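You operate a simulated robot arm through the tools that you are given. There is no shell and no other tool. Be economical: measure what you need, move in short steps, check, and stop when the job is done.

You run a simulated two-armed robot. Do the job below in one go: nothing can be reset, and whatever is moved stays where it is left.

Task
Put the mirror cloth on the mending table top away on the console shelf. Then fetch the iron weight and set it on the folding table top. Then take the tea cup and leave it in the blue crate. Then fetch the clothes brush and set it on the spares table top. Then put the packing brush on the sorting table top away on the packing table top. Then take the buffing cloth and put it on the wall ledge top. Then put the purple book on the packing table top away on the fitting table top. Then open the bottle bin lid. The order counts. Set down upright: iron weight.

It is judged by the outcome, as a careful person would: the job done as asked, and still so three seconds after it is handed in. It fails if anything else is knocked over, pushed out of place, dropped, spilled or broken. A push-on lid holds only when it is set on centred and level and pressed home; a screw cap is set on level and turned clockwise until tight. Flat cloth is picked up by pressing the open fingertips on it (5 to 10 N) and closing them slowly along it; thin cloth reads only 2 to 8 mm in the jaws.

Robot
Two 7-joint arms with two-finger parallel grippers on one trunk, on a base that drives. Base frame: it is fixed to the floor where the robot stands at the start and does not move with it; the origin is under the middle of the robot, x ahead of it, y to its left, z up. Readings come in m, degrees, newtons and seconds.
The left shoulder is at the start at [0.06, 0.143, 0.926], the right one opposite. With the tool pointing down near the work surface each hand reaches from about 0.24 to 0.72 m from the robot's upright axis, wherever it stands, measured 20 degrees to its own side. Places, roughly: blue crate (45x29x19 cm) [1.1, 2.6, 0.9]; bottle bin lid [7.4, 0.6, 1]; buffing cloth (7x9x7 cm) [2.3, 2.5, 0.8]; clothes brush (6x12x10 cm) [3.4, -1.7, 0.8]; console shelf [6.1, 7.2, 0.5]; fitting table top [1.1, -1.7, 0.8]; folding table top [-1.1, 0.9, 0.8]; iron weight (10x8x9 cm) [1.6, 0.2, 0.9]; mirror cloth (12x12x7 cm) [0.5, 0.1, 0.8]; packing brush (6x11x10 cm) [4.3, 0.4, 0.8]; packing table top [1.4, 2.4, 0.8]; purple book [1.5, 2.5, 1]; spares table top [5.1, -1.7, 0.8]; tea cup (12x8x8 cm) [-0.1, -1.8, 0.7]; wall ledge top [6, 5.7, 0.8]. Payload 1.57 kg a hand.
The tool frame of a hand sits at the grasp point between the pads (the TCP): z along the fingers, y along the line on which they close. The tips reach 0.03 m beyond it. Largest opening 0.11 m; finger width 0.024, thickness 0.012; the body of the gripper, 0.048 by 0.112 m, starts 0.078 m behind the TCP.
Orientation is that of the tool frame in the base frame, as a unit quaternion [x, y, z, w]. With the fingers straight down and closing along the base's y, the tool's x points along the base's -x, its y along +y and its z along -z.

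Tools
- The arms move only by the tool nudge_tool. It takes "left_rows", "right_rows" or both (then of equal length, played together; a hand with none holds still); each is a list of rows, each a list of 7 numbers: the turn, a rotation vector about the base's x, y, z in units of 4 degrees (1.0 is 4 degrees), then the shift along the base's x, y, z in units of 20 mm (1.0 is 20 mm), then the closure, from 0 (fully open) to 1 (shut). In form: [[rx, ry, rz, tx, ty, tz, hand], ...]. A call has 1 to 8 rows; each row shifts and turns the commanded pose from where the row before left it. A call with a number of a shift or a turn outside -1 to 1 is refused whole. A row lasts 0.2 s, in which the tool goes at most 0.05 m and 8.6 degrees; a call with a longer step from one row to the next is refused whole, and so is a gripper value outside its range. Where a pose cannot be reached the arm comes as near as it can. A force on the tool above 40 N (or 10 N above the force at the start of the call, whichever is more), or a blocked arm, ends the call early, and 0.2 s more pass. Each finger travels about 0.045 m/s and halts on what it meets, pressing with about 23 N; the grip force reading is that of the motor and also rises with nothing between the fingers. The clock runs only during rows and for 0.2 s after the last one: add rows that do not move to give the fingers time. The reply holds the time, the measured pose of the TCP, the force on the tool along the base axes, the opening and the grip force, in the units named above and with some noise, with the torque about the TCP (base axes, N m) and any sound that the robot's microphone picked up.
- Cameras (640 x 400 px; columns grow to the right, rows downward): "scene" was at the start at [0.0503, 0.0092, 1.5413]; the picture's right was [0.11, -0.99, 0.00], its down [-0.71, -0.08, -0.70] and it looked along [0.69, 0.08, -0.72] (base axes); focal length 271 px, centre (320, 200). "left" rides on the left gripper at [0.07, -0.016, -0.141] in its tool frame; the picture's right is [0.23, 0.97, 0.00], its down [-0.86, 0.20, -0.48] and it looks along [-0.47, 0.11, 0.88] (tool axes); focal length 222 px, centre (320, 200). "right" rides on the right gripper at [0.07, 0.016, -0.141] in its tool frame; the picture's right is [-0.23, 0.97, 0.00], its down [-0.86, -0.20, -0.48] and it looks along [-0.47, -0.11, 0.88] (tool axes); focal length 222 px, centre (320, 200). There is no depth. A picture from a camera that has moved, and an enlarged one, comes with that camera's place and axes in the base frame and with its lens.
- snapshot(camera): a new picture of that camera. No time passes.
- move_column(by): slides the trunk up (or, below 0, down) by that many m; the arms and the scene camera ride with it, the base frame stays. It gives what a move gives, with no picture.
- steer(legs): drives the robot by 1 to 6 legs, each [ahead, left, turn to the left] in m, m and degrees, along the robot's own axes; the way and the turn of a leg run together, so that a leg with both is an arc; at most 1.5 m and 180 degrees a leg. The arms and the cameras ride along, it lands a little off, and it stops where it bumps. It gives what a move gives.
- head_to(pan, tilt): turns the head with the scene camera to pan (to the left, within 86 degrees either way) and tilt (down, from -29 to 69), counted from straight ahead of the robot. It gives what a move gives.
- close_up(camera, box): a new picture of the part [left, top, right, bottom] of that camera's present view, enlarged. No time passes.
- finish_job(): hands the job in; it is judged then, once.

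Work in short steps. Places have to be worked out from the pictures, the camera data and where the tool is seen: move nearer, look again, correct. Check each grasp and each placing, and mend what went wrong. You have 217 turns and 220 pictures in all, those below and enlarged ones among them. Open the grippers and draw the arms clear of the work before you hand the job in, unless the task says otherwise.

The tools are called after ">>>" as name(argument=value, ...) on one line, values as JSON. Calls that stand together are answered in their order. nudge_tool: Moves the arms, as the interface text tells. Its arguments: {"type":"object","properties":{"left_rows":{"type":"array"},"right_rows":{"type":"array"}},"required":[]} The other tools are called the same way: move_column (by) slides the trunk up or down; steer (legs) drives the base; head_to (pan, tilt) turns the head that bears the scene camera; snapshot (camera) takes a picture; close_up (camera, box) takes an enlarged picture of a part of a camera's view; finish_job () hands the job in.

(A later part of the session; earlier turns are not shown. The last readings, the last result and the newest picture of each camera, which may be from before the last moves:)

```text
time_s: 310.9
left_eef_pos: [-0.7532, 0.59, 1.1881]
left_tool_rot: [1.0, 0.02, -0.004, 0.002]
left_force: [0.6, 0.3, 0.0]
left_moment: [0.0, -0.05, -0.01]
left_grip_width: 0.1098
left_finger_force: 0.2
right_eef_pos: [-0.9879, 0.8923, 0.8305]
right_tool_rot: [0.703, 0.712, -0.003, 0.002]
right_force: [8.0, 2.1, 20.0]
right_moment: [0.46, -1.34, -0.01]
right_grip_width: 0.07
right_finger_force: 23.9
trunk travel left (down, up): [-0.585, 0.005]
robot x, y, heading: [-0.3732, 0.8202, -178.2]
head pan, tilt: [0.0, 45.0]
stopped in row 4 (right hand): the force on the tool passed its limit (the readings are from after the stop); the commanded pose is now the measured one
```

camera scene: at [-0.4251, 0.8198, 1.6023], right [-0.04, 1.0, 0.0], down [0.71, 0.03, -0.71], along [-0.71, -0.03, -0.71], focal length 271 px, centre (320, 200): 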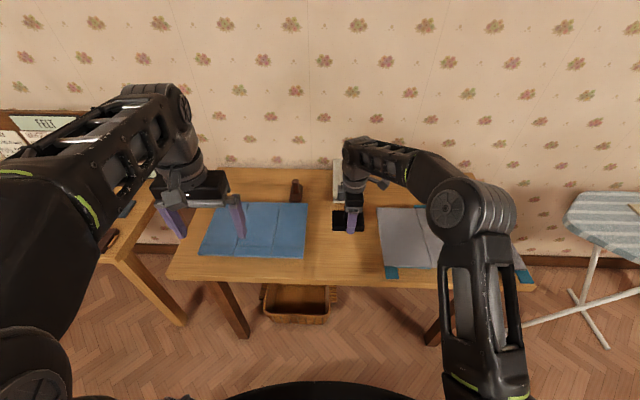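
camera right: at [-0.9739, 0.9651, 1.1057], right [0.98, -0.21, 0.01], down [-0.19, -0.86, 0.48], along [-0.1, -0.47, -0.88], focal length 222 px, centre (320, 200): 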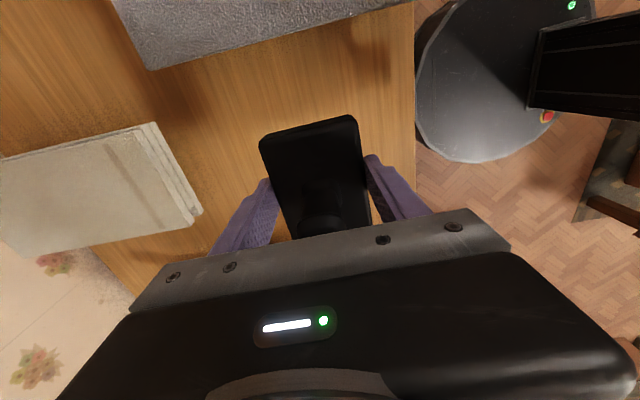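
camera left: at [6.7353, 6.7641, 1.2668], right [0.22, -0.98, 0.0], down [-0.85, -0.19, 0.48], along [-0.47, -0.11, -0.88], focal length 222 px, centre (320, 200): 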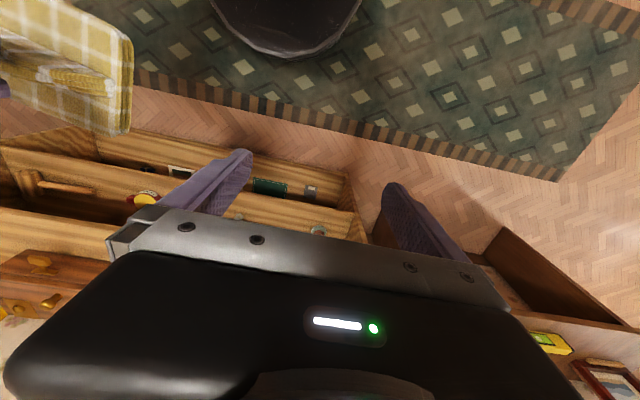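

Contact made with the table. Release and rise.

>>> nudge_tool(right_rows=[[0, 0, 0, 0, 0, 0, 0.7], [0, 0, 0, 0, 0, 0, 0.3], [0, 0, 0, 0, 0, 0, 0], [0, 0, 0, 0, 0, 0, 0]])

>>> nudge_tool(right_rows=[[0, 0, 0, 0, 0, 1, 0], [0, 0, 0, 0, 0, 1, 0], [0, 0, 0, 0, 0, 1, 0], [0, 0, 0, 0, 0, 1, 0], [0, 0, 0, 0, 0, 1, 0], [0, 0, 0, 0, 0, 1, 0], [0, 0, 0, 0, 0, 1, 0], [0, 0, 0, 0, 0, 1, 0]])

>>> nudge_tool(right_rows=[[0, 0, 0, 1, 0, 1, 0], [0, 0, 0, 1, 0, 1, 0], [0, 0, 0, 1, 0, 0.6, 0], [0, 0, 0, 1, 0, 0, 0], [0, 0, 0, 1, 0, 0, 0], [0, 0, 0, 1, 0, 0, 0], [0, 0, 0, 1, 0, 0, 0], [0, 0, 0, 1, 0, 0, 0]])

>>> close_up(camera="scene", box=[220, 150, 460, 300])

```text
time_s: 311.9
left_eef_pos: [-0.7551, 0.5888, 1.188]
left_tool_rot: [1.0, 0.02, -0.003, 0.001]
left_force: [-0.7, 0.0, -0.5]
left_moment: [-0.01, 0.01, 0.0]
left_grip_width: 0.1103
left_finger_force: 0.0
right_eef_pos: [-0.9942, 0.8933, 0.8303]
right_tool_rot: [0.702, 0.712, -0.007, -0.002]
right_force: [-25.5, 0.6, 30.6]
right_moment: [0.43, -0.62, 0.39]
right_grip_width: 0.0869
right_finger_force: 0.0
trunk travel left (down, up): [-0.585, 0.005]
robot x, y, heading: [-0.3728, 0.822, -177.8]
head pan, tilt: [0.0, 45.0]
```

```text
time_s: 313.7
left_eef_pos: [-0.7542, 0.5904, 1.1864]
left_tool_rot: [1.0, 0.019, -0.004, 0.001]
left_force: [0.3, -0.2, -1.4]
left_moment: [0.0, 0.01, -0.02]
left_grip_width: 0.1101
left_finger_force: 0.1
right_eef_pos: [-0.9892, 0.8928, 0.9877]
right_tool_rot: [0.702, 0.713, -0.002, 0.0]
right_force: [0.6, 0.2, 0.5]
right_moment: [-0.01, -0.01, -0.01]
right_grip_width: 0.1101
right_finger_force: 0.1
trunk travel left (down, up): [-0.585, 0.005]
robot x, y, heading: [-0.3706, 0.824, -178.0]
head pan, tilt: [0.0, 45.0]
```

```text
time_s: 315.5
left_eef_pos: [-0.7544, 0.5887, 1.1875]
left_tool_rot: [1.0, 0.019, -0.004, 0.001]
left_force: [0.2, 0.4, 0.7]
left_moment: [0.02, 0.03, -0.04]
left_grip_width: 0.1098
left_finger_force: 0.0
right_eef_pos: [-0.8281, 0.8901, 1.0399]
right_tool_rot: [0.702, 0.713, -0.002, 0.001]
right_force: [-0.5, -0.5, -0.4]
right_moment: [0.0, 0.02, 0.0]
right_grip_width: 0.11
right_finger_force: 0.0
trunk travel left (down, up): [-0.585, 0.005]
robot x, y, heading: [-0.3739, 0.8217, -177.8]
head pan, tilt: [0.0, 45.0]
```

```text
2.67 times, centred on (340, 225) of scene
camera zoom: at [-0.4225, 0.8195, 1.6024], right [-0.04, 1.0, 0.0], down [0.71, 0.03, -0.71], along [-0.71, -0.03, -0.71], focal length 722 px, centre (267, 133)
```

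zoom: 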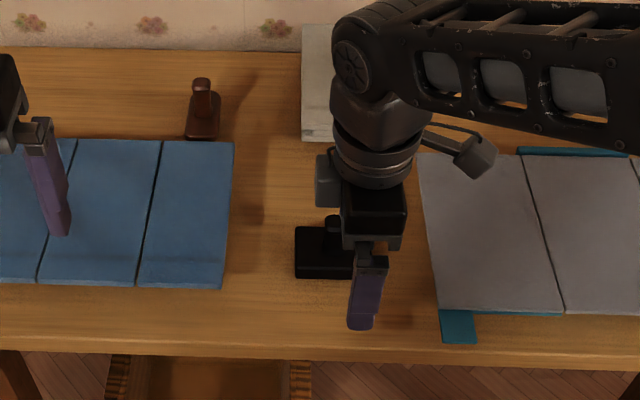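

The weight stands upright in place. Next the tea cup near (-0.1, -1.8): back off, face south and drive.

>>> steer(legs=[[-0.25, 0, 0], [0, 0, 88], [1.5, 0, 0], [0.2, 0, 0]])

>>> snapshot(camera="scene")

```text
time_s: 329.2
left_eef_pos: [0.0665, -1.2677, 1.1871]
left_tool_rot: [0.711, 0.703, -0.001, 0.002]
left_force: [0.1, 0.1, -0.1]
left_moment: [0.01, -0.01, 0.01]
left_grip_width: 0.1098
left_finger_force: 0.0
right_eef_pos: [-0.2376, -1.324, 1.0408]
right_tool_rot: [0.018, 1.0, 0.0, 0.003]
right_force: [-0.4, 0.2, -0.4]
right_moment: [0.04, -0.02, 0.0]
right_grip_width: 0.11
right_finger_force: 0.0
trunk travel left (down, up): [-0.585, 0.005]
robot x, y, heading: [-0.1477, -0.8705, -90.7]
head pan, tilt: [0.0, 45.0]
```

```text
168 pictures are left
camera scene: at [-0.1458, -0.923, 1.6023], right [-1.0, 0.01, 0.0], down [0.01, 0.71, -0.71], along [-0.01, -0.71, -0.71], focal length 271 px, centre (320, 200)
```

scene: 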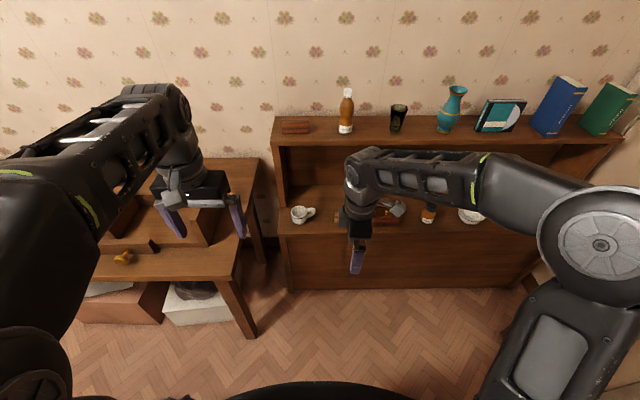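

The tea cup is the white cup on the sideboard's lower deck at (300, 214). Zoom in.

>>> close_up(camera="scene", box=[230, 110, 430, 260])

>>> snapshot(camera="left")

>>> snapshot(camera="right")

```text
2.67 times, centred on (330, 185) of scene
camera zoom: at [-0.1458, -0.923, 1.6023], right [-1.0, 0.01, 0.0], down [0.01, 0.71, -0.71], along [-0.01, -0.71, -0.71], focal length 722 px, centre (293, 240)
```

zoom: 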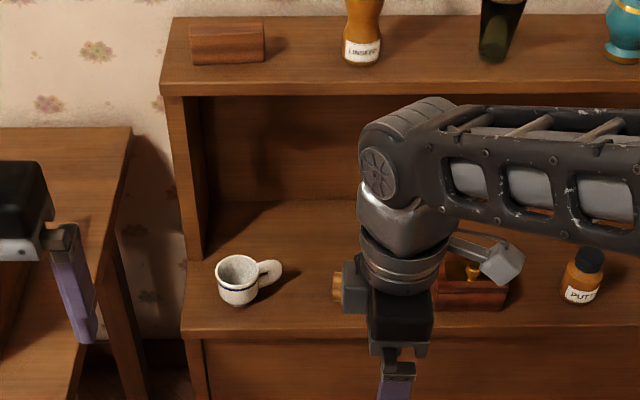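

```text
166 pictures are left
camera left: at [0.0516, -1.1963, 1.3264], right [0.98, 0.22, 0.0], down [0.19, -0.85, 0.48], along [0.11, -0.47, -0.88], focal length 222 px, centre (320, 200)
```

left: 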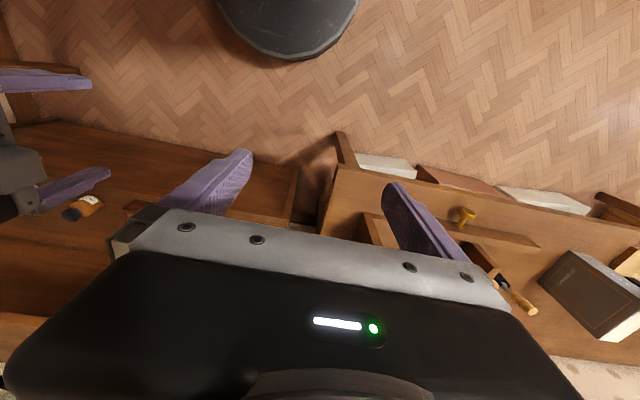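

```text
165 pictures are left
camera right: at [-0.306, -1.3049, 1.1806], right [0.26, 0.97, 0.0], down [0.84, -0.23, 0.48], along [0.47, -0.13, -0.88], focal length 222 px, centre (320, 200)
```

right: 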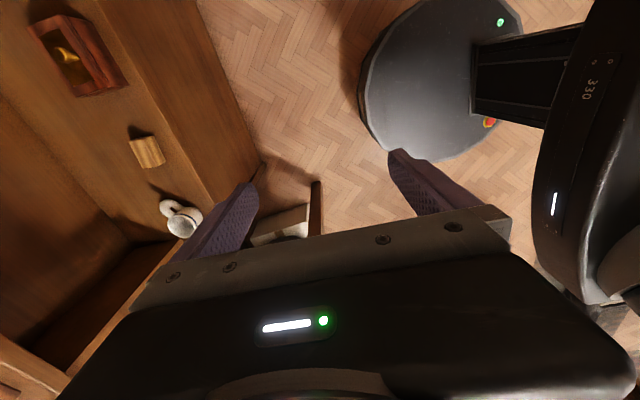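

Triangulated cup centre: (-0.059, -1.777), deck z≈0.615, handle toward −x, so I grip across y as the hand already is. Advance 0.28 and move over it.

>>> steer(legs=[[0.28, 0, 0]])

>>> nudge_tool(right_rows=[[0, 0, 0, 1, -0.9, -0.5, 0], [0, 0, 0, 1, -0.9, -0.5, 0], [0, 0, 0, 1, -0.9, -0.5, 0], [0, 0, 0, 1, -0.9, -0.5, 0], [0, 0, 0, 1, -0.9, -0.5, 0], [0, 0, 0, 1, -0.9, -0.5, 0], [0, 0, 0, 1, -0.9, -0.5, 0], [0, 0, 0, 1, -0.9, -0.5, 0]])

>>> snapshot(camera="right")

>>> snapshot(camera="scene")

```text
time_s: 331.2
left_eef_pos: [0.063, -1.5504, 1.1865]
left_tool_rot: [0.71, 0.704, -0.001, 0.003]
left_force: [-0.6, -0.5, -0.9]
left_moment: [0.02, 0.03, 0.04]
left_grip_width: 0.1101
left_finger_force: 0.1
right_eef_pos: [-0.2404, -1.6079, 1.0404]
right_tool_rot: [0.016, 1.0, 0.001, 0.002]
right_force: [-0.1, -0.3, -0.9]
right_moment: [0.02, -0.02, -0.03]
right_grip_width: 0.1101
right_finger_force: 0.1
trunk travel left (down, up): [-0.585, 0.005]
robot x, y, heading: [-0.1476, -1.1522, -91.0]
head pan, tilt: [0.0, 45.0]
```

```text
time_s: 333.0
left_eef_pos: [0.0652, -1.5476, 1.1867]
left_tool_rot: [0.711, 0.703, 0.0, 0.003]
left_force: [-0.5, -0.8, 0.0]
left_moment: [0.01, 0.07, -0.02]
left_grip_width: 0.1101
left_finger_force: 0.0
right_eef_pos: [-0.0783, -1.7517, 0.9608]
right_tool_rot: [0.017, 1.0, 0.0, 0.004]
right_force: [-0.1, -0.4, 0.7]
right_moment: [-0.02, 0.02, -0.01]
right_grip_width: 0.1099
right_finger_force: 0.0
trunk travel left (down, up): [-0.585, 0.005]
robot x, y, heading: [-0.148, -1.1561, -90.5]
head pan, tilt: [0.0, 45.0]
```

```text
164 pictures are left
camera right: at [-0.147, -1.7322, 1.1009], right [0.26, 0.97, 0.0], down [0.85, -0.23, 0.48], along [0.47, -0.13, -0.88], focal length 222 px, centre (320, 200)
```

right: 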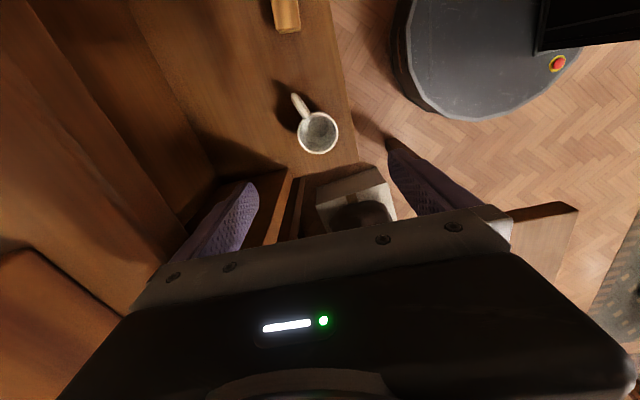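

```text
163 pictures are left
camera scene: at [-0.1487, -1.206, 1.6023], right [-1.0, 0.01, 0.0], down [0.01, 0.71, -0.71], along [-0.01, -0.71, -0.71], focal length 271 px, centre (320, 200)
```

scene: 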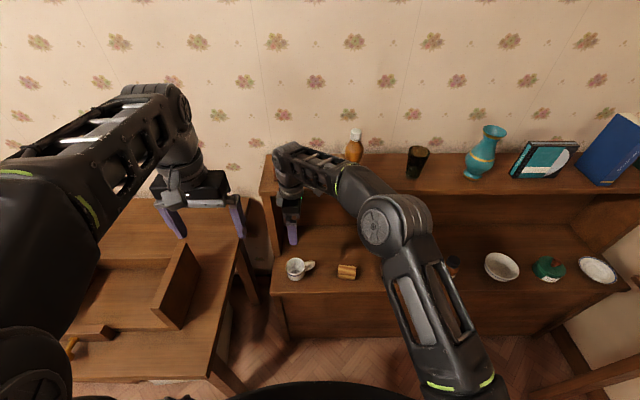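

Cup rim centre estimated at (-0.062, -1.766). Descend to z≈0.80 and recheck.

>>> nudge_tool(right_rows=[[0, 0, 0, 0.4, -0.4, -1, 0], [0, 0, 0, 0.4, -0.3, -1, 0], [0, 0, 0, 0, 0, -1, 0], [0, 0, 0, 0, 0, -1, 0], [0, 0, 0, 0, 0, -1, 0], [0, 0, 0, 0, 0, -1, 0], [0, 0, 0, 0, 0, -1, 0], [0, 0, 0, 0, 0, -1, 0]])

>>> snapshot(camera="right")

>>> close_up(camera="scene", box=[240, 180, 400, 300])

```text
time_s: 334.8
left_eef_pos: [0.0648, -1.5488, 1.187]
left_tool_rot: [0.71, 0.704, -0.001, 0.003]
left_force: [0.8, -0.2, -0.3]
left_moment: [0.0, 0.02, 0.02]
left_grip_width: 0.1101
left_finger_force: 0.0
right_eef_pos: [-0.0653, -1.7637, 0.7995]
right_tool_rot: [0.017, 1.0, -0.001, 0.004]
right_force: [0.5, -0.3, -0.5]
right_moment: [0.01, -0.03, -0.02]
right_grip_width: 0.1102
right_finger_force: 0.2
trunk travel left (down, up): [-0.585, 0.005]
robot x, y, heading: [-0.148, -1.1495, -91.0]
head pan, tilt: [0.0, 45.0]
```

```text
162 pictures are left
camera right: at [-0.1334, -1.7459, 0.9408], right [0.26, 0.97, 0.0], down [0.84, -0.23, 0.48], along [0.47, -0.13, -0.87], focal length 222 px, centre (320, 200)
```

right: 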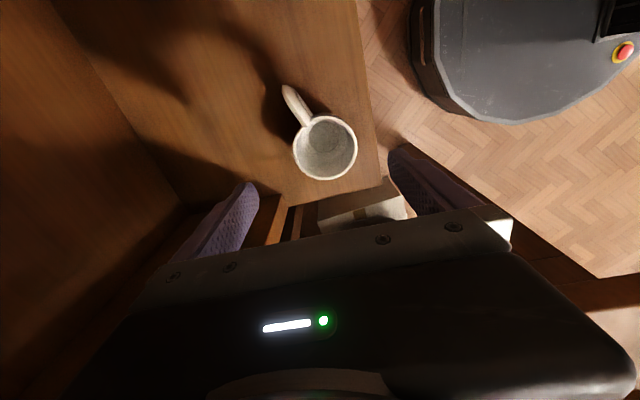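

```text
3.33 times, centred on (320, 240) of scene
camera zoom: at [-0.1492, -1.2055, 1.6024], right [-1.0, 0.01, 0.0], down [0.01, 0.71, -0.71], along [-0.01, -0.71, -0.71], focal length 902 px, centre (320, 67)
```

zoom: 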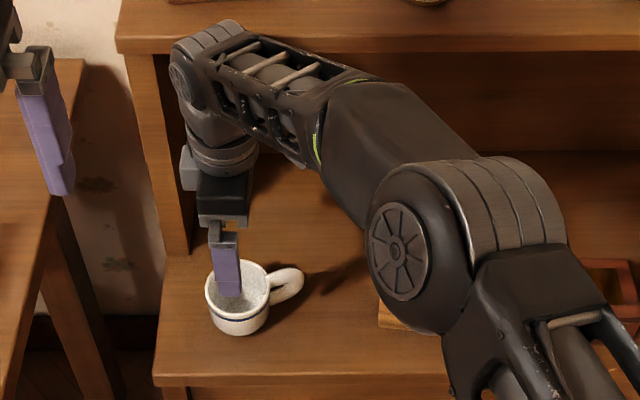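

Rim centre (-0.063, -1.760): well aligned. Descend to z≈0.66 and grip.

>>> nudge_tool(right_rows=[[0, 0, 0, 0.1, 0.2, -1, 0], [0, 0, 0, 0, 0, -1, 0], [0, 0, 0, 0, 0, -1, 0], [0, 0, 0, 0, 0, -1, 0], [0, 0, 0, 0, 0, -1, 0], [0, 0, 0, 0, 0, -1, 0], [0, 0, 0, 0, 0, -0.9, 0], [0, 0, 0, 0, 0, 0, 0]])

>>> nudge_tool(right_rows=[[0, 0, 0, 0, 0, 0, 0.2], [0, 0, 0, 0, 0, 0, 0.35], [0, 0, 0, 0, 0, 0, 0.6], [0, 0, 0, 0, 0, 0, 1], [0, 0, 0, 0, 0, 0, 1]])

>>> snapshot(camera="right")

```text
time_s: 336.6
left_eef_pos: [0.0646, -1.5493, 1.1874]
left_tool_rot: [0.711, 0.703, -0.002, 0.003]
left_force: [-0.5, -0.1, -0.1]
left_moment: [0.0, 0.04, 0.0]
left_grip_width: 0.11
left_finger_force: 0.1
right_eef_pos: [-0.0737, -1.749, 0.6646]
right_tool_rot: [0.017, 1.0, -0.001, 0.003]
right_force: [0.5, -0.2, 0.2]
right_moment: [-0.01, -0.03, 0.0]
right_grip_width: 0.11
right_finger_force: 0.0
right hand out of reach, approached as far as the arm can: row 6, 7
trunk travel left (down, up): [-0.585, 0.005]
robot x, y, heading: [-0.149, -1.1528, -90.7]
head pan, tilt: [0.0, 45.0]
```

```text
time_s: 337.8
left_eef_pos: [0.0642, -1.5489, 1.1868]
left_tool_rot: [0.71, 0.704, -0.002, 0.003]
left_force: [0.8, -0.8, 0.0]
left_moment: [-0.03, 0.0, -0.03]
left_grip_width: 0.1098
left_finger_force: 0.0
right_eef_pos: [-0.0728, -1.7487, 0.6643]
right_tool_rot: [0.016, 1.0, -0.001, 0.003]
right_force: [-0.4, -0.5, 1.3]
right_moment: [0.02, 0.04, 0.0]
right_grip_width: 0.0689
right_finger_force: 22.9
trunk travel left (down, up): [-0.585, 0.005]
robot x, y, heading: [-0.1479, -1.1545, -90.6]
head pan, tilt: [0.0, 45.0]
```

```text
160 pictures are left
camera right: at [-0.1418, -1.7293, 0.8039], right [0.26, 0.97, 0.0], down [0.85, -0.23, 0.48], along [0.47, -0.13, -0.88], focal length 222 px, centre (320, 200)
```

right: 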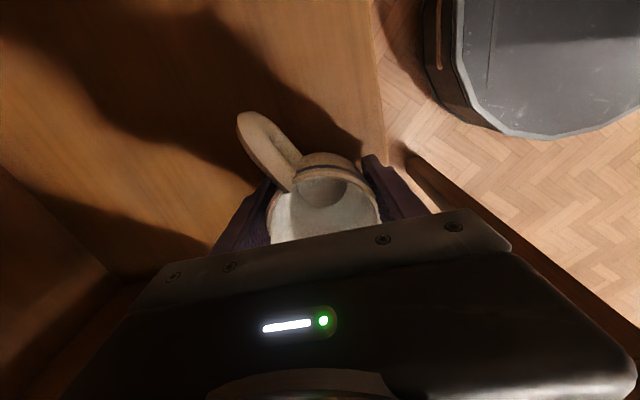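

Gripped at 69 mm (slightly off-diameter). Lift gently and check.

>>> nudge_tool(right_rows=[[0, 0, 0, 0, 0, 0.3, 1], [0, 0, 0, 0, 0, 0.6, 1], [0, 0, 0, 0, 0, 0.8, 1], [0, 0, 0, 0, 0, 1, 1], [0, 0, 0, 0, 0, 1, 1], [0, 0, 0, 0, 0, 1, 1], [0, 0, 0, 0, 0, 1, 1], [0, 0, 0, 0, 0, 1, 1]])

>>> snapshot(camera="right")

>>> close_up(camera="scene", box=[240, 160, 400, 280])

```text
time_s: 339.6
left_eef_pos: [0.0641, -1.5488, 1.1869]
left_tool_rot: [0.71, 0.704, -0.001, 0.003]
left_force: [-0.3, 0.0, -0.7]
left_moment: [0.0, 0.04, -0.02]
left_grip_width: 0.1098
left_finger_force: 0.0
right_eef_pos: [-0.0742, -1.749, 0.7985]
right_tool_rot: [0.017, 1.0, -0.001, 0.003]
right_force: [-0.1, -0.1, -1.4]
right_moment: [0.0, -0.02, 0.02]
right_grip_width: 0.0685
right_finger_force: 23.1
trunk travel left (down, up): [-0.585, 0.005]
robot x, y, heading: [-0.1471, -1.1541, -90.7]
head pan, tilt: [0.0, 45.0]
```

```text
159 pictures are left
camera right: at [-0.142, -1.7294, 0.9381], right [0.26, 0.97, 0.0], down [0.85, -0.23, 0.48], along [0.47, -0.13, -0.88], focal length 222 px, centre (320, 200)
```

right: 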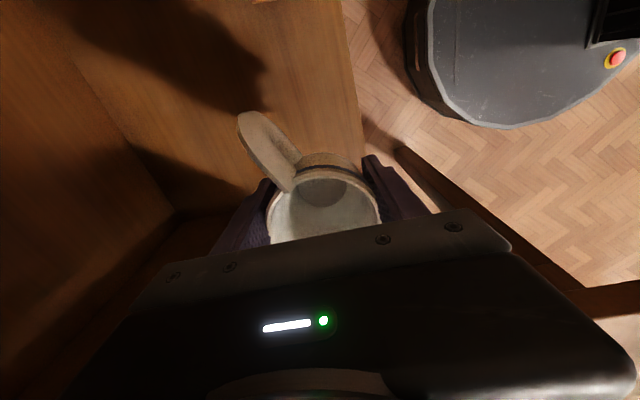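

```text
3.33 times, centred on (320, 220) of scene
camera zoom: at [-0.1493, -1.2052, 1.6023], right [-1.0, 0.01, 0.0], down [0.01, 0.71, -0.71], along [-0.01, -0.71, -0.71], focal length 902 px, centre (320, 133)
```

zoom: 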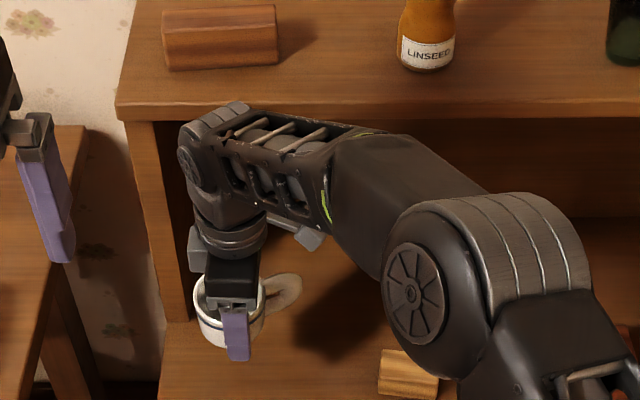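

The cup is held. Pull it up and back, then drive around the west end to the north side of the packing table where the blue crate is closer.

>>> nudge_tool(right_rows=[[0, 0, 0, -0.5, 0.5, 1, 1], [0, 0, 0, -0.5, 0.8, 1, 1], [0, 0, 0, -0.5, 1, 1, 1], [0, 0, 0, -0.5, 1, 1, 1], [0, 0, 0, -0.5, 1, 1, 1], [0, 0, 0, -0.5, 1, 1, 1], [0, 0, 0, -0.5, 1, 1, 1], [0, 0, 0, -0.5, 1, 1, 1]])

>>> nudge_tool(right_rows=[[0, 0, 0, -0.5, 0.5, 1, 1], [0, 0, 0, -0.5, 0.5, 1, 1], [0, 0, 0, -0.5, 0.5, 1, 1], [0, 0, 0, -0.5, 0.5, 1, 1], [0, 0, 0, -0.5, 0.5, 1, 1], [0, 0, 0, -0.5, 0.5, 1, 1]])

>>> steer(legs=[[-0.55, 0, 0], [0, 0, 180], [1.5, 0.12, 0], [1.5, 0, 0], [0.9, 0, 0], [0, 0, -60]])

>>> head_to(pan=0, tilt=30)

>>> snapshot(camera="scene")

```text
time_s: 341.4
left_eef_pos: [0.0642, -1.5473, 1.1878]
left_tool_rot: [0.71, 0.704, -0.001, 0.004]
left_force: [-0.1, 0.3, -0.5]
left_moment: [0.01, 0.0, -0.01]
left_grip_width: 0.1101
left_finger_force: 0.1
right_eef_pos: [-0.1541, -1.6027, 0.9595]
right_tool_rot: [0.016, 1.0, -0.001, 0.003]
right_force: [-0.4, -0.5, -1.9]
right_moment: [0.0, -0.02, -0.03]
right_grip_width: 0.0689
right_finger_force: 23.3
trunk travel left (down, up): [-0.585, 0.005]
robot x, y, heading: [-0.1496, -1.1502, -90.9]
head pan, tilt: [0.0, 45.0]
```

```text
time_s: 342.8
left_eef_pos: [0.0634, -1.5473, 1.1868]
left_tool_rot: [0.71, 0.704, -0.001, 0.004]
left_force: [-0.3, -0.7, -0.2]
left_moment: [-0.04, 0.02, 0.04]
left_grip_width: 0.1103
left_finger_force: 0.0
right_eef_pos: [-0.2119, -1.5408, 1.0782]
right_tool_rot: [0.016, 1.0, 0.0, 0.003]
right_force: [0.0, -0.4, -2.1]
right_moment: [0.0, -0.02, 0.01]
right_grip_width: 0.069
right_finger_force: 23.0
trunk travel left (down, up): [-0.585, 0.005]
robot x, y, heading: [-0.1488, -1.1569, -90.6]
head pan, tilt: [0.0, 45.0]
```

```text
refused: leg 3 is longer than a leg can be; nothing moved
```

```text
time_s: 343.6
left_eef_pos: [0.0644, -1.5481, 1.187]
left_tool_rot: [0.71, 0.704, -0.002, 0.003]
left_force: [0.5, 0.3, 0.9]
left_moment: [0.01, 0.0, -0.01]
left_grip_width: 0.11
left_finger_force: 0.1
right_eef_pos: [-0.213, -1.5425, 1.0789]
right_tool_rot: [0.016, 1.0, -0.001, 0.003]
right_force: [0.2, 0.4, -2.7]
right_moment: [0.01, -0.01, -0.04]
right_grip_width: 0.0687
right_finger_force: 23.0
trunk travel left (down, up): [-0.585, 0.005]
robot x, y, heading: [-0.1459, -1.1499, -90.7]
head pan, tilt: [0.0, 30.0]
```

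```text
157 pictures are left
camera scene: at [-0.1495, -1.2144, 1.6249], right [-1.0, 0.01, 0.0], down [0.01, 0.5, -0.87], along [-0.01, -0.87, -0.5], focal length 271 px, centre (320, 200)
```

scene: 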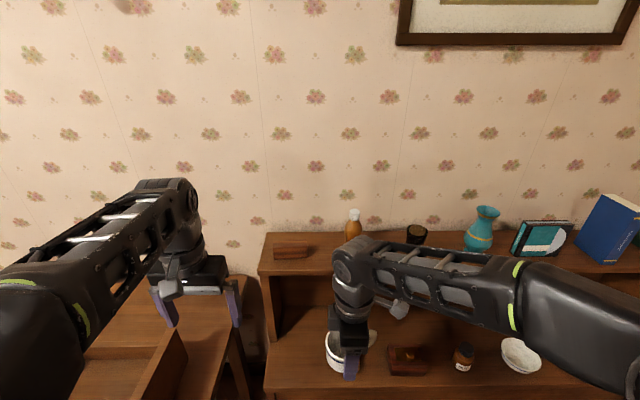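

The leg was slightly too long; re-issue with shorter legs.

>>> steer(legs=[[-0.55, 0, 0], [0, 0, 180], [1.45, 0.12, 0], [1.5, 0, 0], [0.95, 0, 0], [0, 0, -60]])

>>> snapshot(camera="scene")

```text
time_s: 375.1
left_eef_pos: [0.142, 3.671, 1.1876]
left_tool_rot: [-0.248, 0.969, 0.003, 0.003]
left_force: [0.4, 0.4, 0.0]
left_moment: [0.03, 0.02, 0.01]
left_grip_width: 0.11
left_finger_force: 0.1
right_eef_pos: [0.2731, 3.4273, 1.0783]
right_tool_rot: [0.855, -0.519, -0.002, -0.003]
right_force: [0.1, 0.1, -2.2]
right_moment: [0.03, 0.02, -0.01]
right_grip_width: 0.0684
right_finger_force: 23.4
trunk travel left (down, up): [-0.585, 0.005]
robot x, y, heading: [-0.0963, 3.2923, 28.6]
head pan, tilt: [0.0, 30.0]
```

```text
156 pictures are left
camera scene: at [-0.0448, 3.3224, 1.6249], right [0.48, -0.88, 0.0], down [-0.44, -0.24, -0.87], along [0.76, 0.42, -0.5], focal length 271 px, centre (320, 200)
```

scene: 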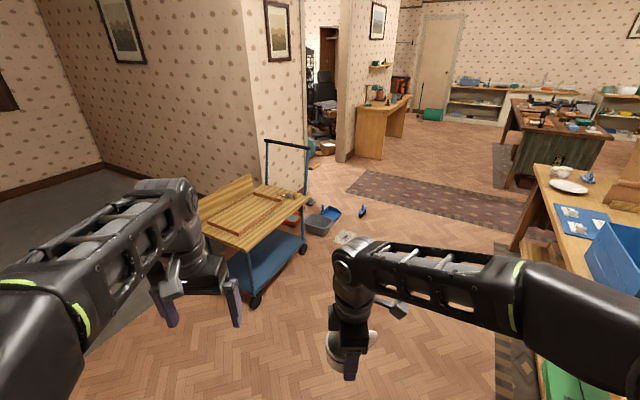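

The crate is at the north edge of the packing table (edge y≈2.8). Drive to (1.15, 3.29) and face south.

>>> steer(legs=[[0, 0, -28.6], [1.25, 0, 0], [0, 0, -90]])

>>> head_to(pan=0, tilt=45)

>>> snapshot(camera="scene")

```text
time_s: 386.5
left_eef_pos: [1.3511, 2.9067, 1.187]
left_tool_rot: [0.706, 0.708, -0.002, 0.003]
left_force: [-0.6, 0.3, -0.4]
left_moment: [0.03, 0.01, 0.0]
left_grip_width: 0.1101
left_finger_force: 0.1
right_eef_pos: [1.0731, 2.9095, 1.0779]
right_tool_rot: [0.01, 1.0, -0.001, 0.003]
right_force: [0.6, 0.1, -0.6]
right_moment: [0.06, 0.01, -0.03]
right_grip_width: 0.0688
right_finger_force: 23.0
trunk travel left (down, up): [-0.585, 0.005]
robot x, y, heading: [1.1324, 3.3003, -90.1]
head pan, tilt: [0.0, 30.0]
```

```text
time_s: 387.3
left_eef_pos: [1.3504, 2.9089, 1.1882]
left_tool_rot: [0.706, 0.708, -0.002, 0.003]
left_force: [-0.5, 0.7, -0.2]
left_moment: [0.0, -0.03, 0.01]
left_grip_width: 0.1098
left_finger_force: 0.0
right_eef_pos: [1.0731, 2.9099, 1.0772]
right_tool_rot: [0.01, 1.0, -0.001, 0.003]
right_force: [-0.3, -0.2, -1.1]
right_moment: [0.01, 0.01, -0.04]
right_grip_width: 0.0687
right_finger_force: 23.0
trunk travel left (down, up): [-0.585, 0.005]
robot x, y, heading: [1.1345, 3.3005, -89.9]
head pan, tilt: [0.0, 45.0]
```

```text
155 pictures are left
camera scene: at [1.1324, 3.2478, 1.6024], right [-1.0, 0.0, 0.0], down [0.0, 0.71, -0.71], along [0.0, -0.71, -0.71], focal length 271 px, centre (320, 200)
```

scene: 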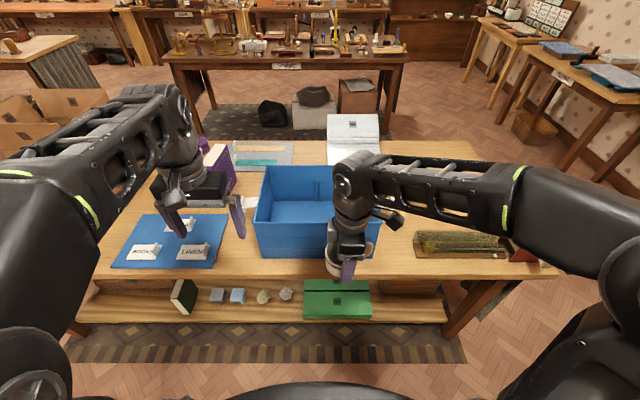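

The crate spans about y 2.47–2.73, rim z≈1.0. Zoom to see its contents before placing.

>>> close_up(camera="scene", box=[230, 140, 430, 290])

>>> nudge_tool(right_rows=[[0, 0, 0, 0, 0, 1, 1], [0, 0, 0, 0, 0, 1, 1], [0, 0, 0, 0, -0.5, 0.5, 1], [0, 0, 0, 0, -1, 0, 1], [0, 0, 0, 0, -1, 0, 1], [0, 0, 0, 0, -1, 0, 1], [0, 0, 0, 0, -1, 0, 1], [0, 0, 0, 0, -1, 0, 1]])

>>> steer(legs=[[0.12, 0, 0]])

>>> snapshot(camera="right")

```text
2.67 times, centred on (330, 215) of scene
camera zoom: at [1.1324, 3.2478, 1.6024], right [-1.0, 0.0, 0.0], down [0.0, 0.71, -0.71], along [0.0, -0.71, -0.71], focal length 722 px, centre (293, 160)
```

zoom: 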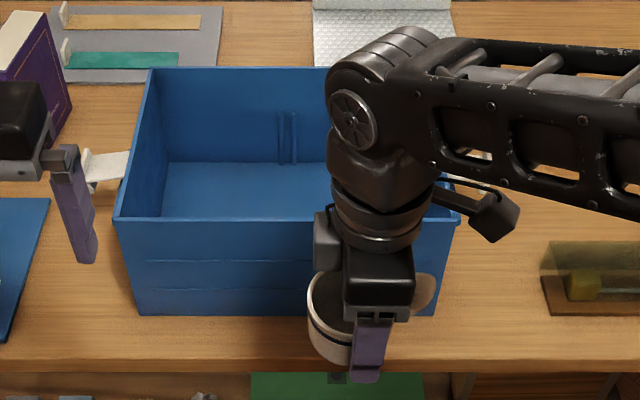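

```text
time_s: 389.1
left_eef_pos: [1.3519, 2.907, 1.1868]
left_tool_rot: [0.706, 0.708, -0.002, 0.002]
left_force: [0.3, 1.4, -0.2]
left_moment: [0.02, 0.0, 0.0]
left_grip_width: 0.11
left_finger_force: 0.1
right_eef_pos: [1.0737, 2.7988, 1.1284]
right_tool_rot: [0.011, 1.0, 0.0, 0.004]
right_force: [-0.2, -0.7, -2.2]
right_moment: [0.02, -0.06, -0.01]
right_grip_width: 0.069
right_finger_force: 23.2
trunk travel left (down, up): [-0.585, 0.005]
robot x, y, heading: [1.1318, 3.2968, -89.8]
head pan, tilt: [0.0, 45.0]
```

```text
time_s: 390.3
left_eef_pos: [1.3505, 2.7863, 1.1863]
left_tool_rot: [0.705, 0.709, -0.002, 0.002]
left_force: [0.4, -0.5, 0.2]
left_moment: [0.03, 0.01, -0.01]
left_grip_width: 0.1102
left_finger_force: 0.1
right_eef_pos: [1.0745, 2.6774, 1.1271]
right_tool_rot: [0.01, 1.0, 0.0, 0.002]
right_force: [0.5, -0.4, -2.6]
right_moment: [0.05, -0.02, -0.01]
right_grip_width: 0.0686
right_finger_force: 23.2
trunk travel left (down, up): [-0.585, 0.005]
robot x, y, heading: [1.1305, 3.1778, -90.0]
head pan, tilt: [0.0, 45.0]
```

```text
153 pictures are left
camera right: at [1.0055, 2.6955, 1.2668], right [0.25, 0.97, 0.0], down [0.85, -0.22, 0.48], along [0.47, -0.12, -0.88], focal length 222 px, centre (320, 200)
```

right: 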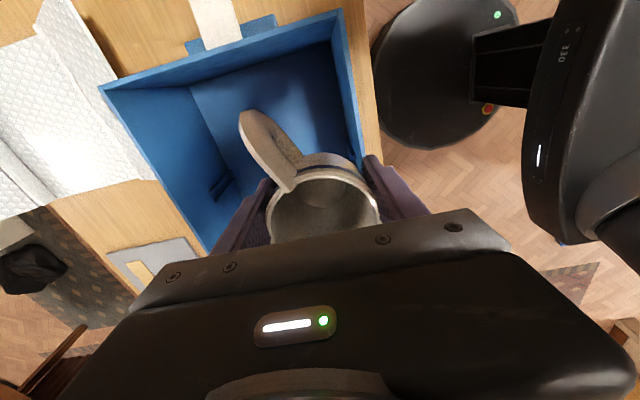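

Crate is empty; its centre is (1.14, 2.595). Move the cup over it and lower in.

>>> nudge_tool(right_rows=[[0, 0, 0, 0.6, -0.7, 0, 1], [0, 0, 0, 0.6, -0.7, 0, 1], [0, 0, 0, 0.6, -0.7, 0, 1], [0, 0, 0, 0.6, -0.7, 0, 1], [0, 0, 0, 0.6, -0.7, -0.5, 1], [0, 0, 0, 0.6, -0.6, -1, 1], [0, 0, 0, 0.2, 0, -1, 1], [0, 0, 0, 0, 0, -1, 1]])

>>> nudge_tool(right_rows=[[0, 0, 0, 0, 0, -1, 1], [0, 0, 0, 0, 0, -1, 1], [0, 0, 0, 0, 0, -1, 1], [0, 0, 0, 0, 0, -1, 1], [0, 0, 0, 0, 0, -1, 1], [0, 0, 0, 0, 0, -1, 1], [0, 0, 0, 0, 0, -1, 1], [0, 0, 0, 0, 0, -1, 1]])

>>> snapshot(camera="right")

>>> snapshot(camera="scene")

```text
time_s: 392.1
left_eef_pos: [1.35, 2.7874, 1.1858]
left_tool_rot: [0.705, 0.709, -0.001, 0.002]
left_force: [0.5, -0.2, 0.1]
left_moment: [0.02, 0.01, 0.0]
left_grip_width: 0.1101
left_finger_force: 0.0
right_eef_pos: [1.1339, 2.6155, 1.0672]
right_tool_rot: [0.009, 1.0, 0.0, 0.002]
right_force: [0.7, 0.1, -1.3]
right_moment: [0.02, -0.01, -0.01]
right_grip_width: 0.0688
right_finger_force: 23.3
right hand out of reach, approached as far as the arm can: row 4, 5
trunk travel left (down, up): [-0.585, 0.005]
robot x, y, heading: [1.1312, 3.1788, -89.8]
head pan, tilt: [0.0, 45.0]
```

```text
time_s: 393.9
left_eef_pos: [1.3505, 2.7875, 1.1865]
left_tool_rot: [0.705, 0.709, -0.001, 0.003]
left_force: [0.6, 0.4, 0.0]
left_moment: [-0.02, -0.01, 0.01]
left_grip_width: 0.1101
left_finger_force: 0.0
right_eef_pos: [1.1339, 2.6179, 0.9058]
right_tool_rot: [0.01, 1.0, 0.0, 0.002]
right_force: [-0.1, -0.2, -1.3]
right_moment: [0.01, -0.05, 0.0]
right_grip_width: 0.0689
right_finger_force: 23.0
trunk travel left (down, up): [-0.585, 0.005]
robot x, y, heading: [1.1336, 3.1789, -90.0]
head pan, tilt: [0.0, 45.0]
```

```text
152 pictures are left
camera right: at [1.0647, 2.6359, 1.0462], right [0.25, 0.97, 0.0], down [0.85, -0.21, 0.48], along [0.47, -0.12, -0.88], focal length 222 px, centre (320, 200)
```

right: 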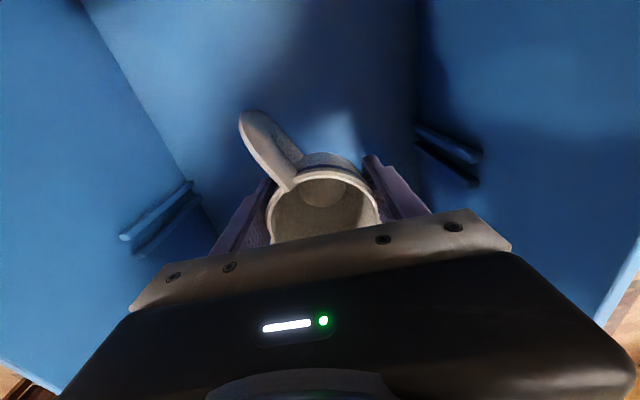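

```text
151 pictures are left
camera scene: at [1.1326, 3.1267, 1.6023], right [-1.0, 0.0, 0.0], down [0.0, 0.71, -0.71], along [0.0, -0.71, -0.71], focal length 271 px, centre (320, 200)
```

scene: 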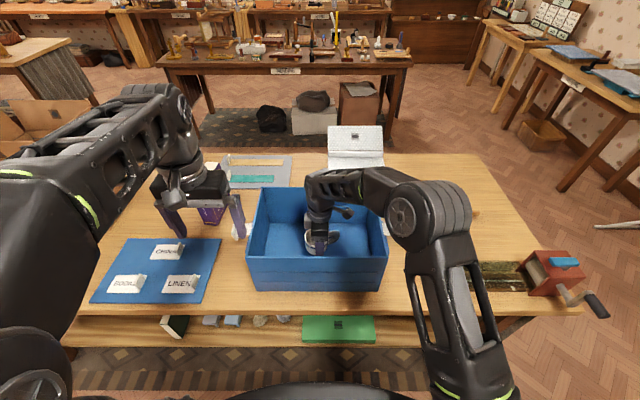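

Inside the crate. Lower slowly to contact.

>>> nudge_tool(right_rows=[[0, 0, 0, 0, 0, -0.8, 1], [0, 0, 0, 0, 0, -0.6, 1], [0, 0, 0, 0, 0, -0.3, 1], [0, 0, 0, 0, 0, -0.3, 1], [0, 0, 0, 0, 0, -0.3, 1], [0, 0, 0, 0, 0, -0.3, 1], [0, 0, 0, 0, 0, -0.3, 1], [0, 0, 0, 0, 0, -0.3, 1]])

```text
time_s: 395.7
left_eef_pos: [1.3514, 2.7898, 1.1889]
left_tool_rot: [0.706, 0.708, -0.002, 0.003]
left_force: [0.2, -0.5, 0.5]
left_moment: [0.02, -0.03, -0.01]
left_grip_width: 0.1101
left_finger_force: 0.1
right_eef_pos: [1.1338, 2.6152, 0.8465]
right_tool_rot: [0.01, 1.0, -0.004, 0.004]
right_force: [1.4, -0.5, 18.9]
right_moment: [0.06, -0.07, 0.08]
right_grip_width: 0.0689
right_finger_force: 22.6
trunk travel left (down, up): [-0.585, 0.005]
robot x, y, heading: [1.1301, 3.1745, -90.0]
head pan, tilt: [0.0, 45.0]
```

Contact (19 N). Release and rise straight up.

>>> nudge_tool(right_rows=[[0, 0, 0, 0, 0, 0.2, 0.6], [0, 0, 0, 0, 0, 0, 0.3], [0, 0, 0, 0, 0, 0, 0.1], [0, 0, 0, 0, 0, 0, 0], [0, 0, 0, 0, 0, 0, 0]])

>>> nudge_tool(right_rows=[[0, 0, 0, 0, 0, 1, 0], [0, 0, 0, 0, 0, 1, 0], [0, 0, 0, 0, 0, 1, 0], [0, 0, 0, 0, 0, 1, 0], [0, 0, 0, 0, 0, 1, 0], [0, 0, 0, 0, 0, 1, 0], [0, 0, 0, 0, 0, 1, 0], [0, 0, 0, 0, 0, 1, 0]])

>>> snapshot(camera="right")

```text
time_s: 396.9
left_eef_pos: [1.3502, 2.7873, 1.1867]
left_tool_rot: [0.705, 0.709, -0.002, 0.003]
left_force: [0.5, 1.0, 0.0]
left_moment: [-0.02, -0.02, 0.0]
left_grip_width: 0.1097
left_finger_force: 0.1
right_eef_pos: [1.1332, 2.6177, 0.8473]
right_tool_rot: [0.01, 1.0, 0.0, 0.002]
right_force: [0.2, 0.3, 0.4]
right_moment: [0.02, -0.02, -0.03]
right_grip_width: 0.1099
right_finger_force: 0.1
trunk travel left (down, up): [-0.585, 0.005]
robot x, y, heading: [1.1354, 3.1787, -89.8]
head pan, tilt: [0.0, 45.0]
```

```text
time_s: 398.7
left_eef_pos: [1.3499, 2.788, 1.187]
left_tool_rot: [0.706, 0.709, -0.002, 0.003]
left_force: [0.0, -0.2, 0.4]
left_moment: [0.01, -0.05, 0.01]
left_grip_width: 0.11
left_finger_force: 0.0
right_eef_pos: [1.1339, 2.6172, 1.0081]
right_tool_rot: [0.009, 1.0, -0.002, 0.003]
right_force: [-0.3, 0.1, 0.7]
right_moment: [0.0, 0.01, -0.05]
right_grip_width: 0.1102
right_finger_force: 0.1
trunk travel left (down, up): [-0.585, 0.005]
robot x, y, heading: [1.1341, 3.178, -89.9]
head pan, tilt: [0.0, 45.0]
```

```text
150 pictures are left
camera right: at [1.0642, 2.6359, 1.1484], right [0.25, 0.97, 0.0], down [0.85, -0.22, 0.48], along [0.47, -0.12, -0.88], focal length 222 px, centre (320, 200)
```

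right: 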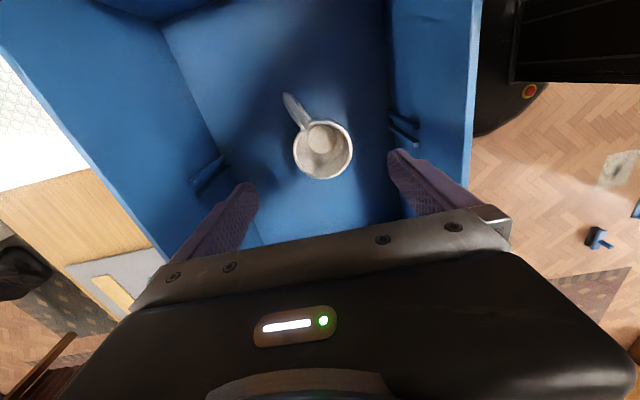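

Cup rests upright in the crate. Raise the hand, then drive east and south toward the clothes brush at (3.4, -1.7).

>>> nudge_tool(right_rows=[[0, 0, 0, 0, 0.6, 1, 0], [0, 0, 0, 0, 0.8, 1, 0], [0, 0, 0, 0, 1, 0.5, 0], [0, 0, 0, 0, 1, 0.5, 0], [0, 0, 0, -0.3, 1, 0.3, 0], [0, 0, 0, -0.3, 1, 0.3, 0], [0, 0, 0, -0.3, 1, 0, 0], [0, 0, 0, -0.3, 1, 0, 0]])

>>> steer(legs=[[-0.2, 0, 0], [0, 0, 90], [1.5, 0, 0], [0.5, 0, 0], [0, 0, -90], [1.5, 0, 0]])

>>> head_to(pan=0, tilt=25)

>>> snapshot(camera="scene")

```text
time_s: 400.5
left_eef_pos: [1.3499, 2.7891, 1.1869]
left_tool_rot: [0.705, 0.709, -0.001, 0.004]
left_force: [0.0, 0.1, 0.0]
left_moment: [0.0, 0.01, 0.02]
left_grip_width: 0.1099
left_finger_force: 0.0
right_eef_pos: [1.1084, 2.7669, 1.0797]
right_tool_rot: [0.01, 1.0, -0.001, 0.003]
right_force: [0.0, 0.8, -0.8]
right_moment: [0.02, 0.0, 0.0]
right_grip_width: 0.1102
right_finger_force: 0.1
trunk travel left (down, up): [-0.585, 0.005]
robot x, y, heading: [1.1321, 3.1813, -89.8]
head pan, tilt: [0.0, 45.0]
```

```text
time_s: 426.4
left_eef_pos: [3.3844, 1.4946, 1.1848]
left_tool_rot: [0.7, 0.714, -0.002, 0.003]
left_force: [0.4, -1.0, -0.1]
left_moment: [0.02, 0.0, -0.03]
left_grip_width: 0.11
left_finger_force: 0.1
right_eef_pos: [3.1435, 1.4681, 1.0799]
right_tool_rot: [0.003, 1.0, 0.0, 0.003]
right_force: [0.6, -0.4, -0.5]
right_moment: [0.01, -0.01, -0.03]
right_grip_width: 0.1102
right_finger_force: 0.1
trunk travel left (down, up): [-0.585, 0.005]
robot x, y, heading: [3.1609, 1.8839, -89.0]
head pan, tilt: [0.0, 45.0]
```

```text
time_s: 427.2
left_eef_pos: [3.3846, 1.4946, 1.1872]
left_tool_rot: [0.7, 0.714, -0.002, 0.003]
left_force: [0.5, 0.2, -0.3]
left_moment: [-0.01, -0.02, 0.0]
left_grip_width: 0.11
left_finger_force: 0.0
right_eef_pos: [3.1439, 1.4702, 1.0791]
right_tool_rot: [0.003, 1.0, -0.001, 0.003]
right_force: [0.8, 0.8, 0.0]
right_moment: [0.01, -0.04, 0.01]
right_grip_width: 0.11
right_finger_force: 0.0
trunk travel left (down, up): [-0.585, 0.005]
robot x, y, heading: [3.16, 1.8862, -89.3]
head pan, tilt: [0.0, 25.0]
```

```text
149 pictures are left
camera scene: at [3.1617, 1.8204, 1.6329], right [-1.0, -0.02, 0.0], down [-0.01, 0.42, -0.91], along [0.01, -0.91, -0.42], focal length 271 px, centre (320, 200)
```

scene: 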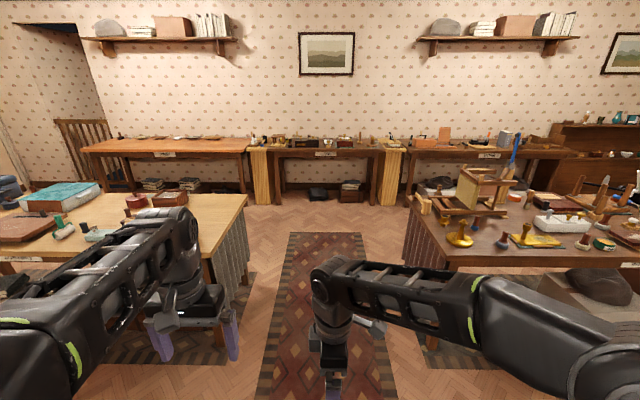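

Clear passage along the rug. Drive south to y≈-0.85.

>>> steer(legs=[[1.5, 0, 0], [1.2, 0.2, 0]])

>>> head_to(pan=0, tilt=45)

>>> snapshot(camera="scene")

```text
time_s: 440.3
left_eef_pos: [3.5778, -1.2003, 1.1871]
left_tool_rot: [0.705, 0.71, -0.002, 0.004]
left_force: [-1.3, 0.6, 0.1]
left_moment: [-0.02, 0.0, -0.01]
left_grip_width: 0.11
left_finger_force: 0.1
right_eef_pos: [3.3357, -1.2222, 1.0794]
right_tool_rot: [0.009, 1.0, 0.0, 0.003]
right_force: [0.1, 0.1, -0.7]
right_moment: [0.01, 0.02, 0.01]
right_grip_width: 0.1101
right_finger_force: 0.1
trunk travel left (down, up): [-0.585, 0.005]
robot x, y, heading: [3.3579, -0.8119, -90.0]
head pan, tilt: [0.0, 25.0]
```

```text
time_s: 441.2
left_eef_pos: [3.5775, -1.199, 1.1872]
left_tool_rot: [0.704, 0.71, -0.001, 0.004]
left_force: [0.1, 1.0, -0.6]
left_moment: [0.02, -0.03, -0.02]
left_grip_width: 0.1099
left_finger_force: 0.0
right_eef_pos: [3.3351, -1.2216, 1.0789]
right_tool_rot: [0.008, 1.0, 0.0, 0.002]
right_force: [0.6, 0.3, 0.0]
right_moment: [-0.01, 0.01, -0.05]
right_grip_width: 0.1099
right_finger_force: 0.0
trunk travel left (down, up): [-0.585, 0.005]
robot x, y, heading: [3.3568, -0.8102, -89.9]
head pan, tilt: [0.0, 45.0]
```

```text
148 pictures are left
camera scene: at [3.3583, -0.8608, 1.6024], right [-1.0, 0.0, 0.0], down [0.0, 0.71, -0.71], along [0.0, -0.71, -0.71], focal length 271 px, centre (320, 200)
```

scene: 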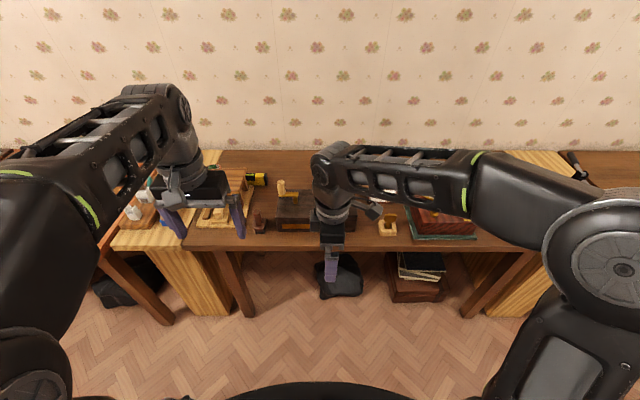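

>>> close_up(camera="scene", box=[190, 140, 430, 290])

>>> snapshot(camera="right")

>>> snapshot(camera="left")

```text
2.67 times, centred on (310, 215) of scene
camera zoom: at [3.3583, -0.8608, 1.6024], right [-1.0, 0.0, 0.0], down [0.0, 0.71, -0.71], along [0.0, -0.71, -0.71], focal length 722 px, centre (347, 160)
```

zoom: 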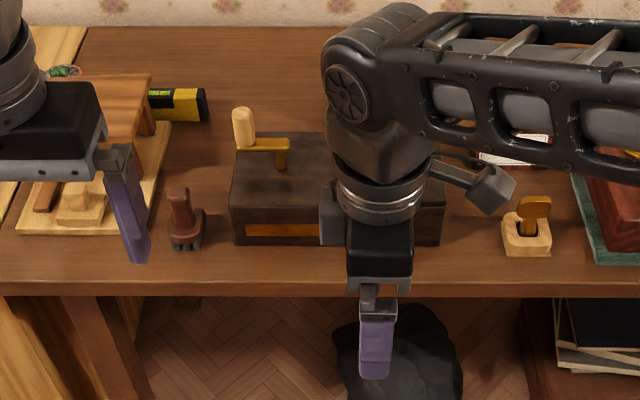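

```text
146 pictures are left
camera right: at [3.2665, -1.2038, 1.2196], right [0.24, 0.97, 0.0], down [0.85, -0.21, 0.48], along [0.47, -0.12, -0.88], focal length 222 px, centre (320, 200)
```

right: 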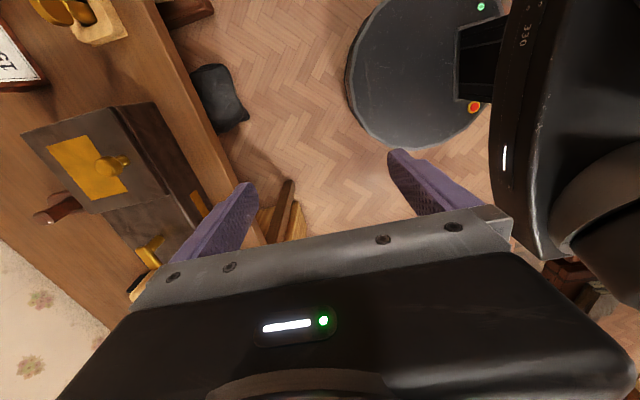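

```text
145 pictures are left
camera left: at [3.5605, -1.1308, 1.3268], right [0.97, 0.23, 0.0], down [0.2, -0.85, 0.48], along [0.11, -0.47, -0.87], focal length 222 px, centre (320, 200)
```

left: 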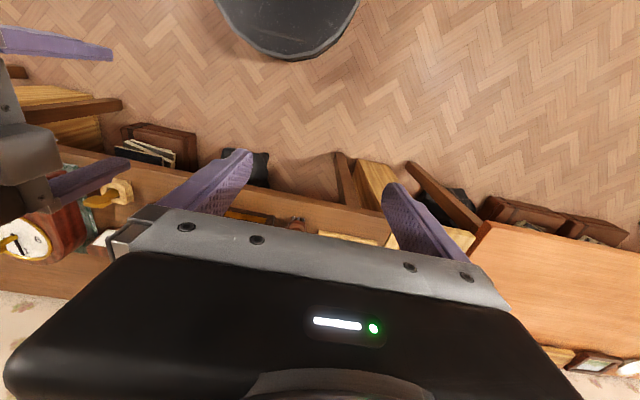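

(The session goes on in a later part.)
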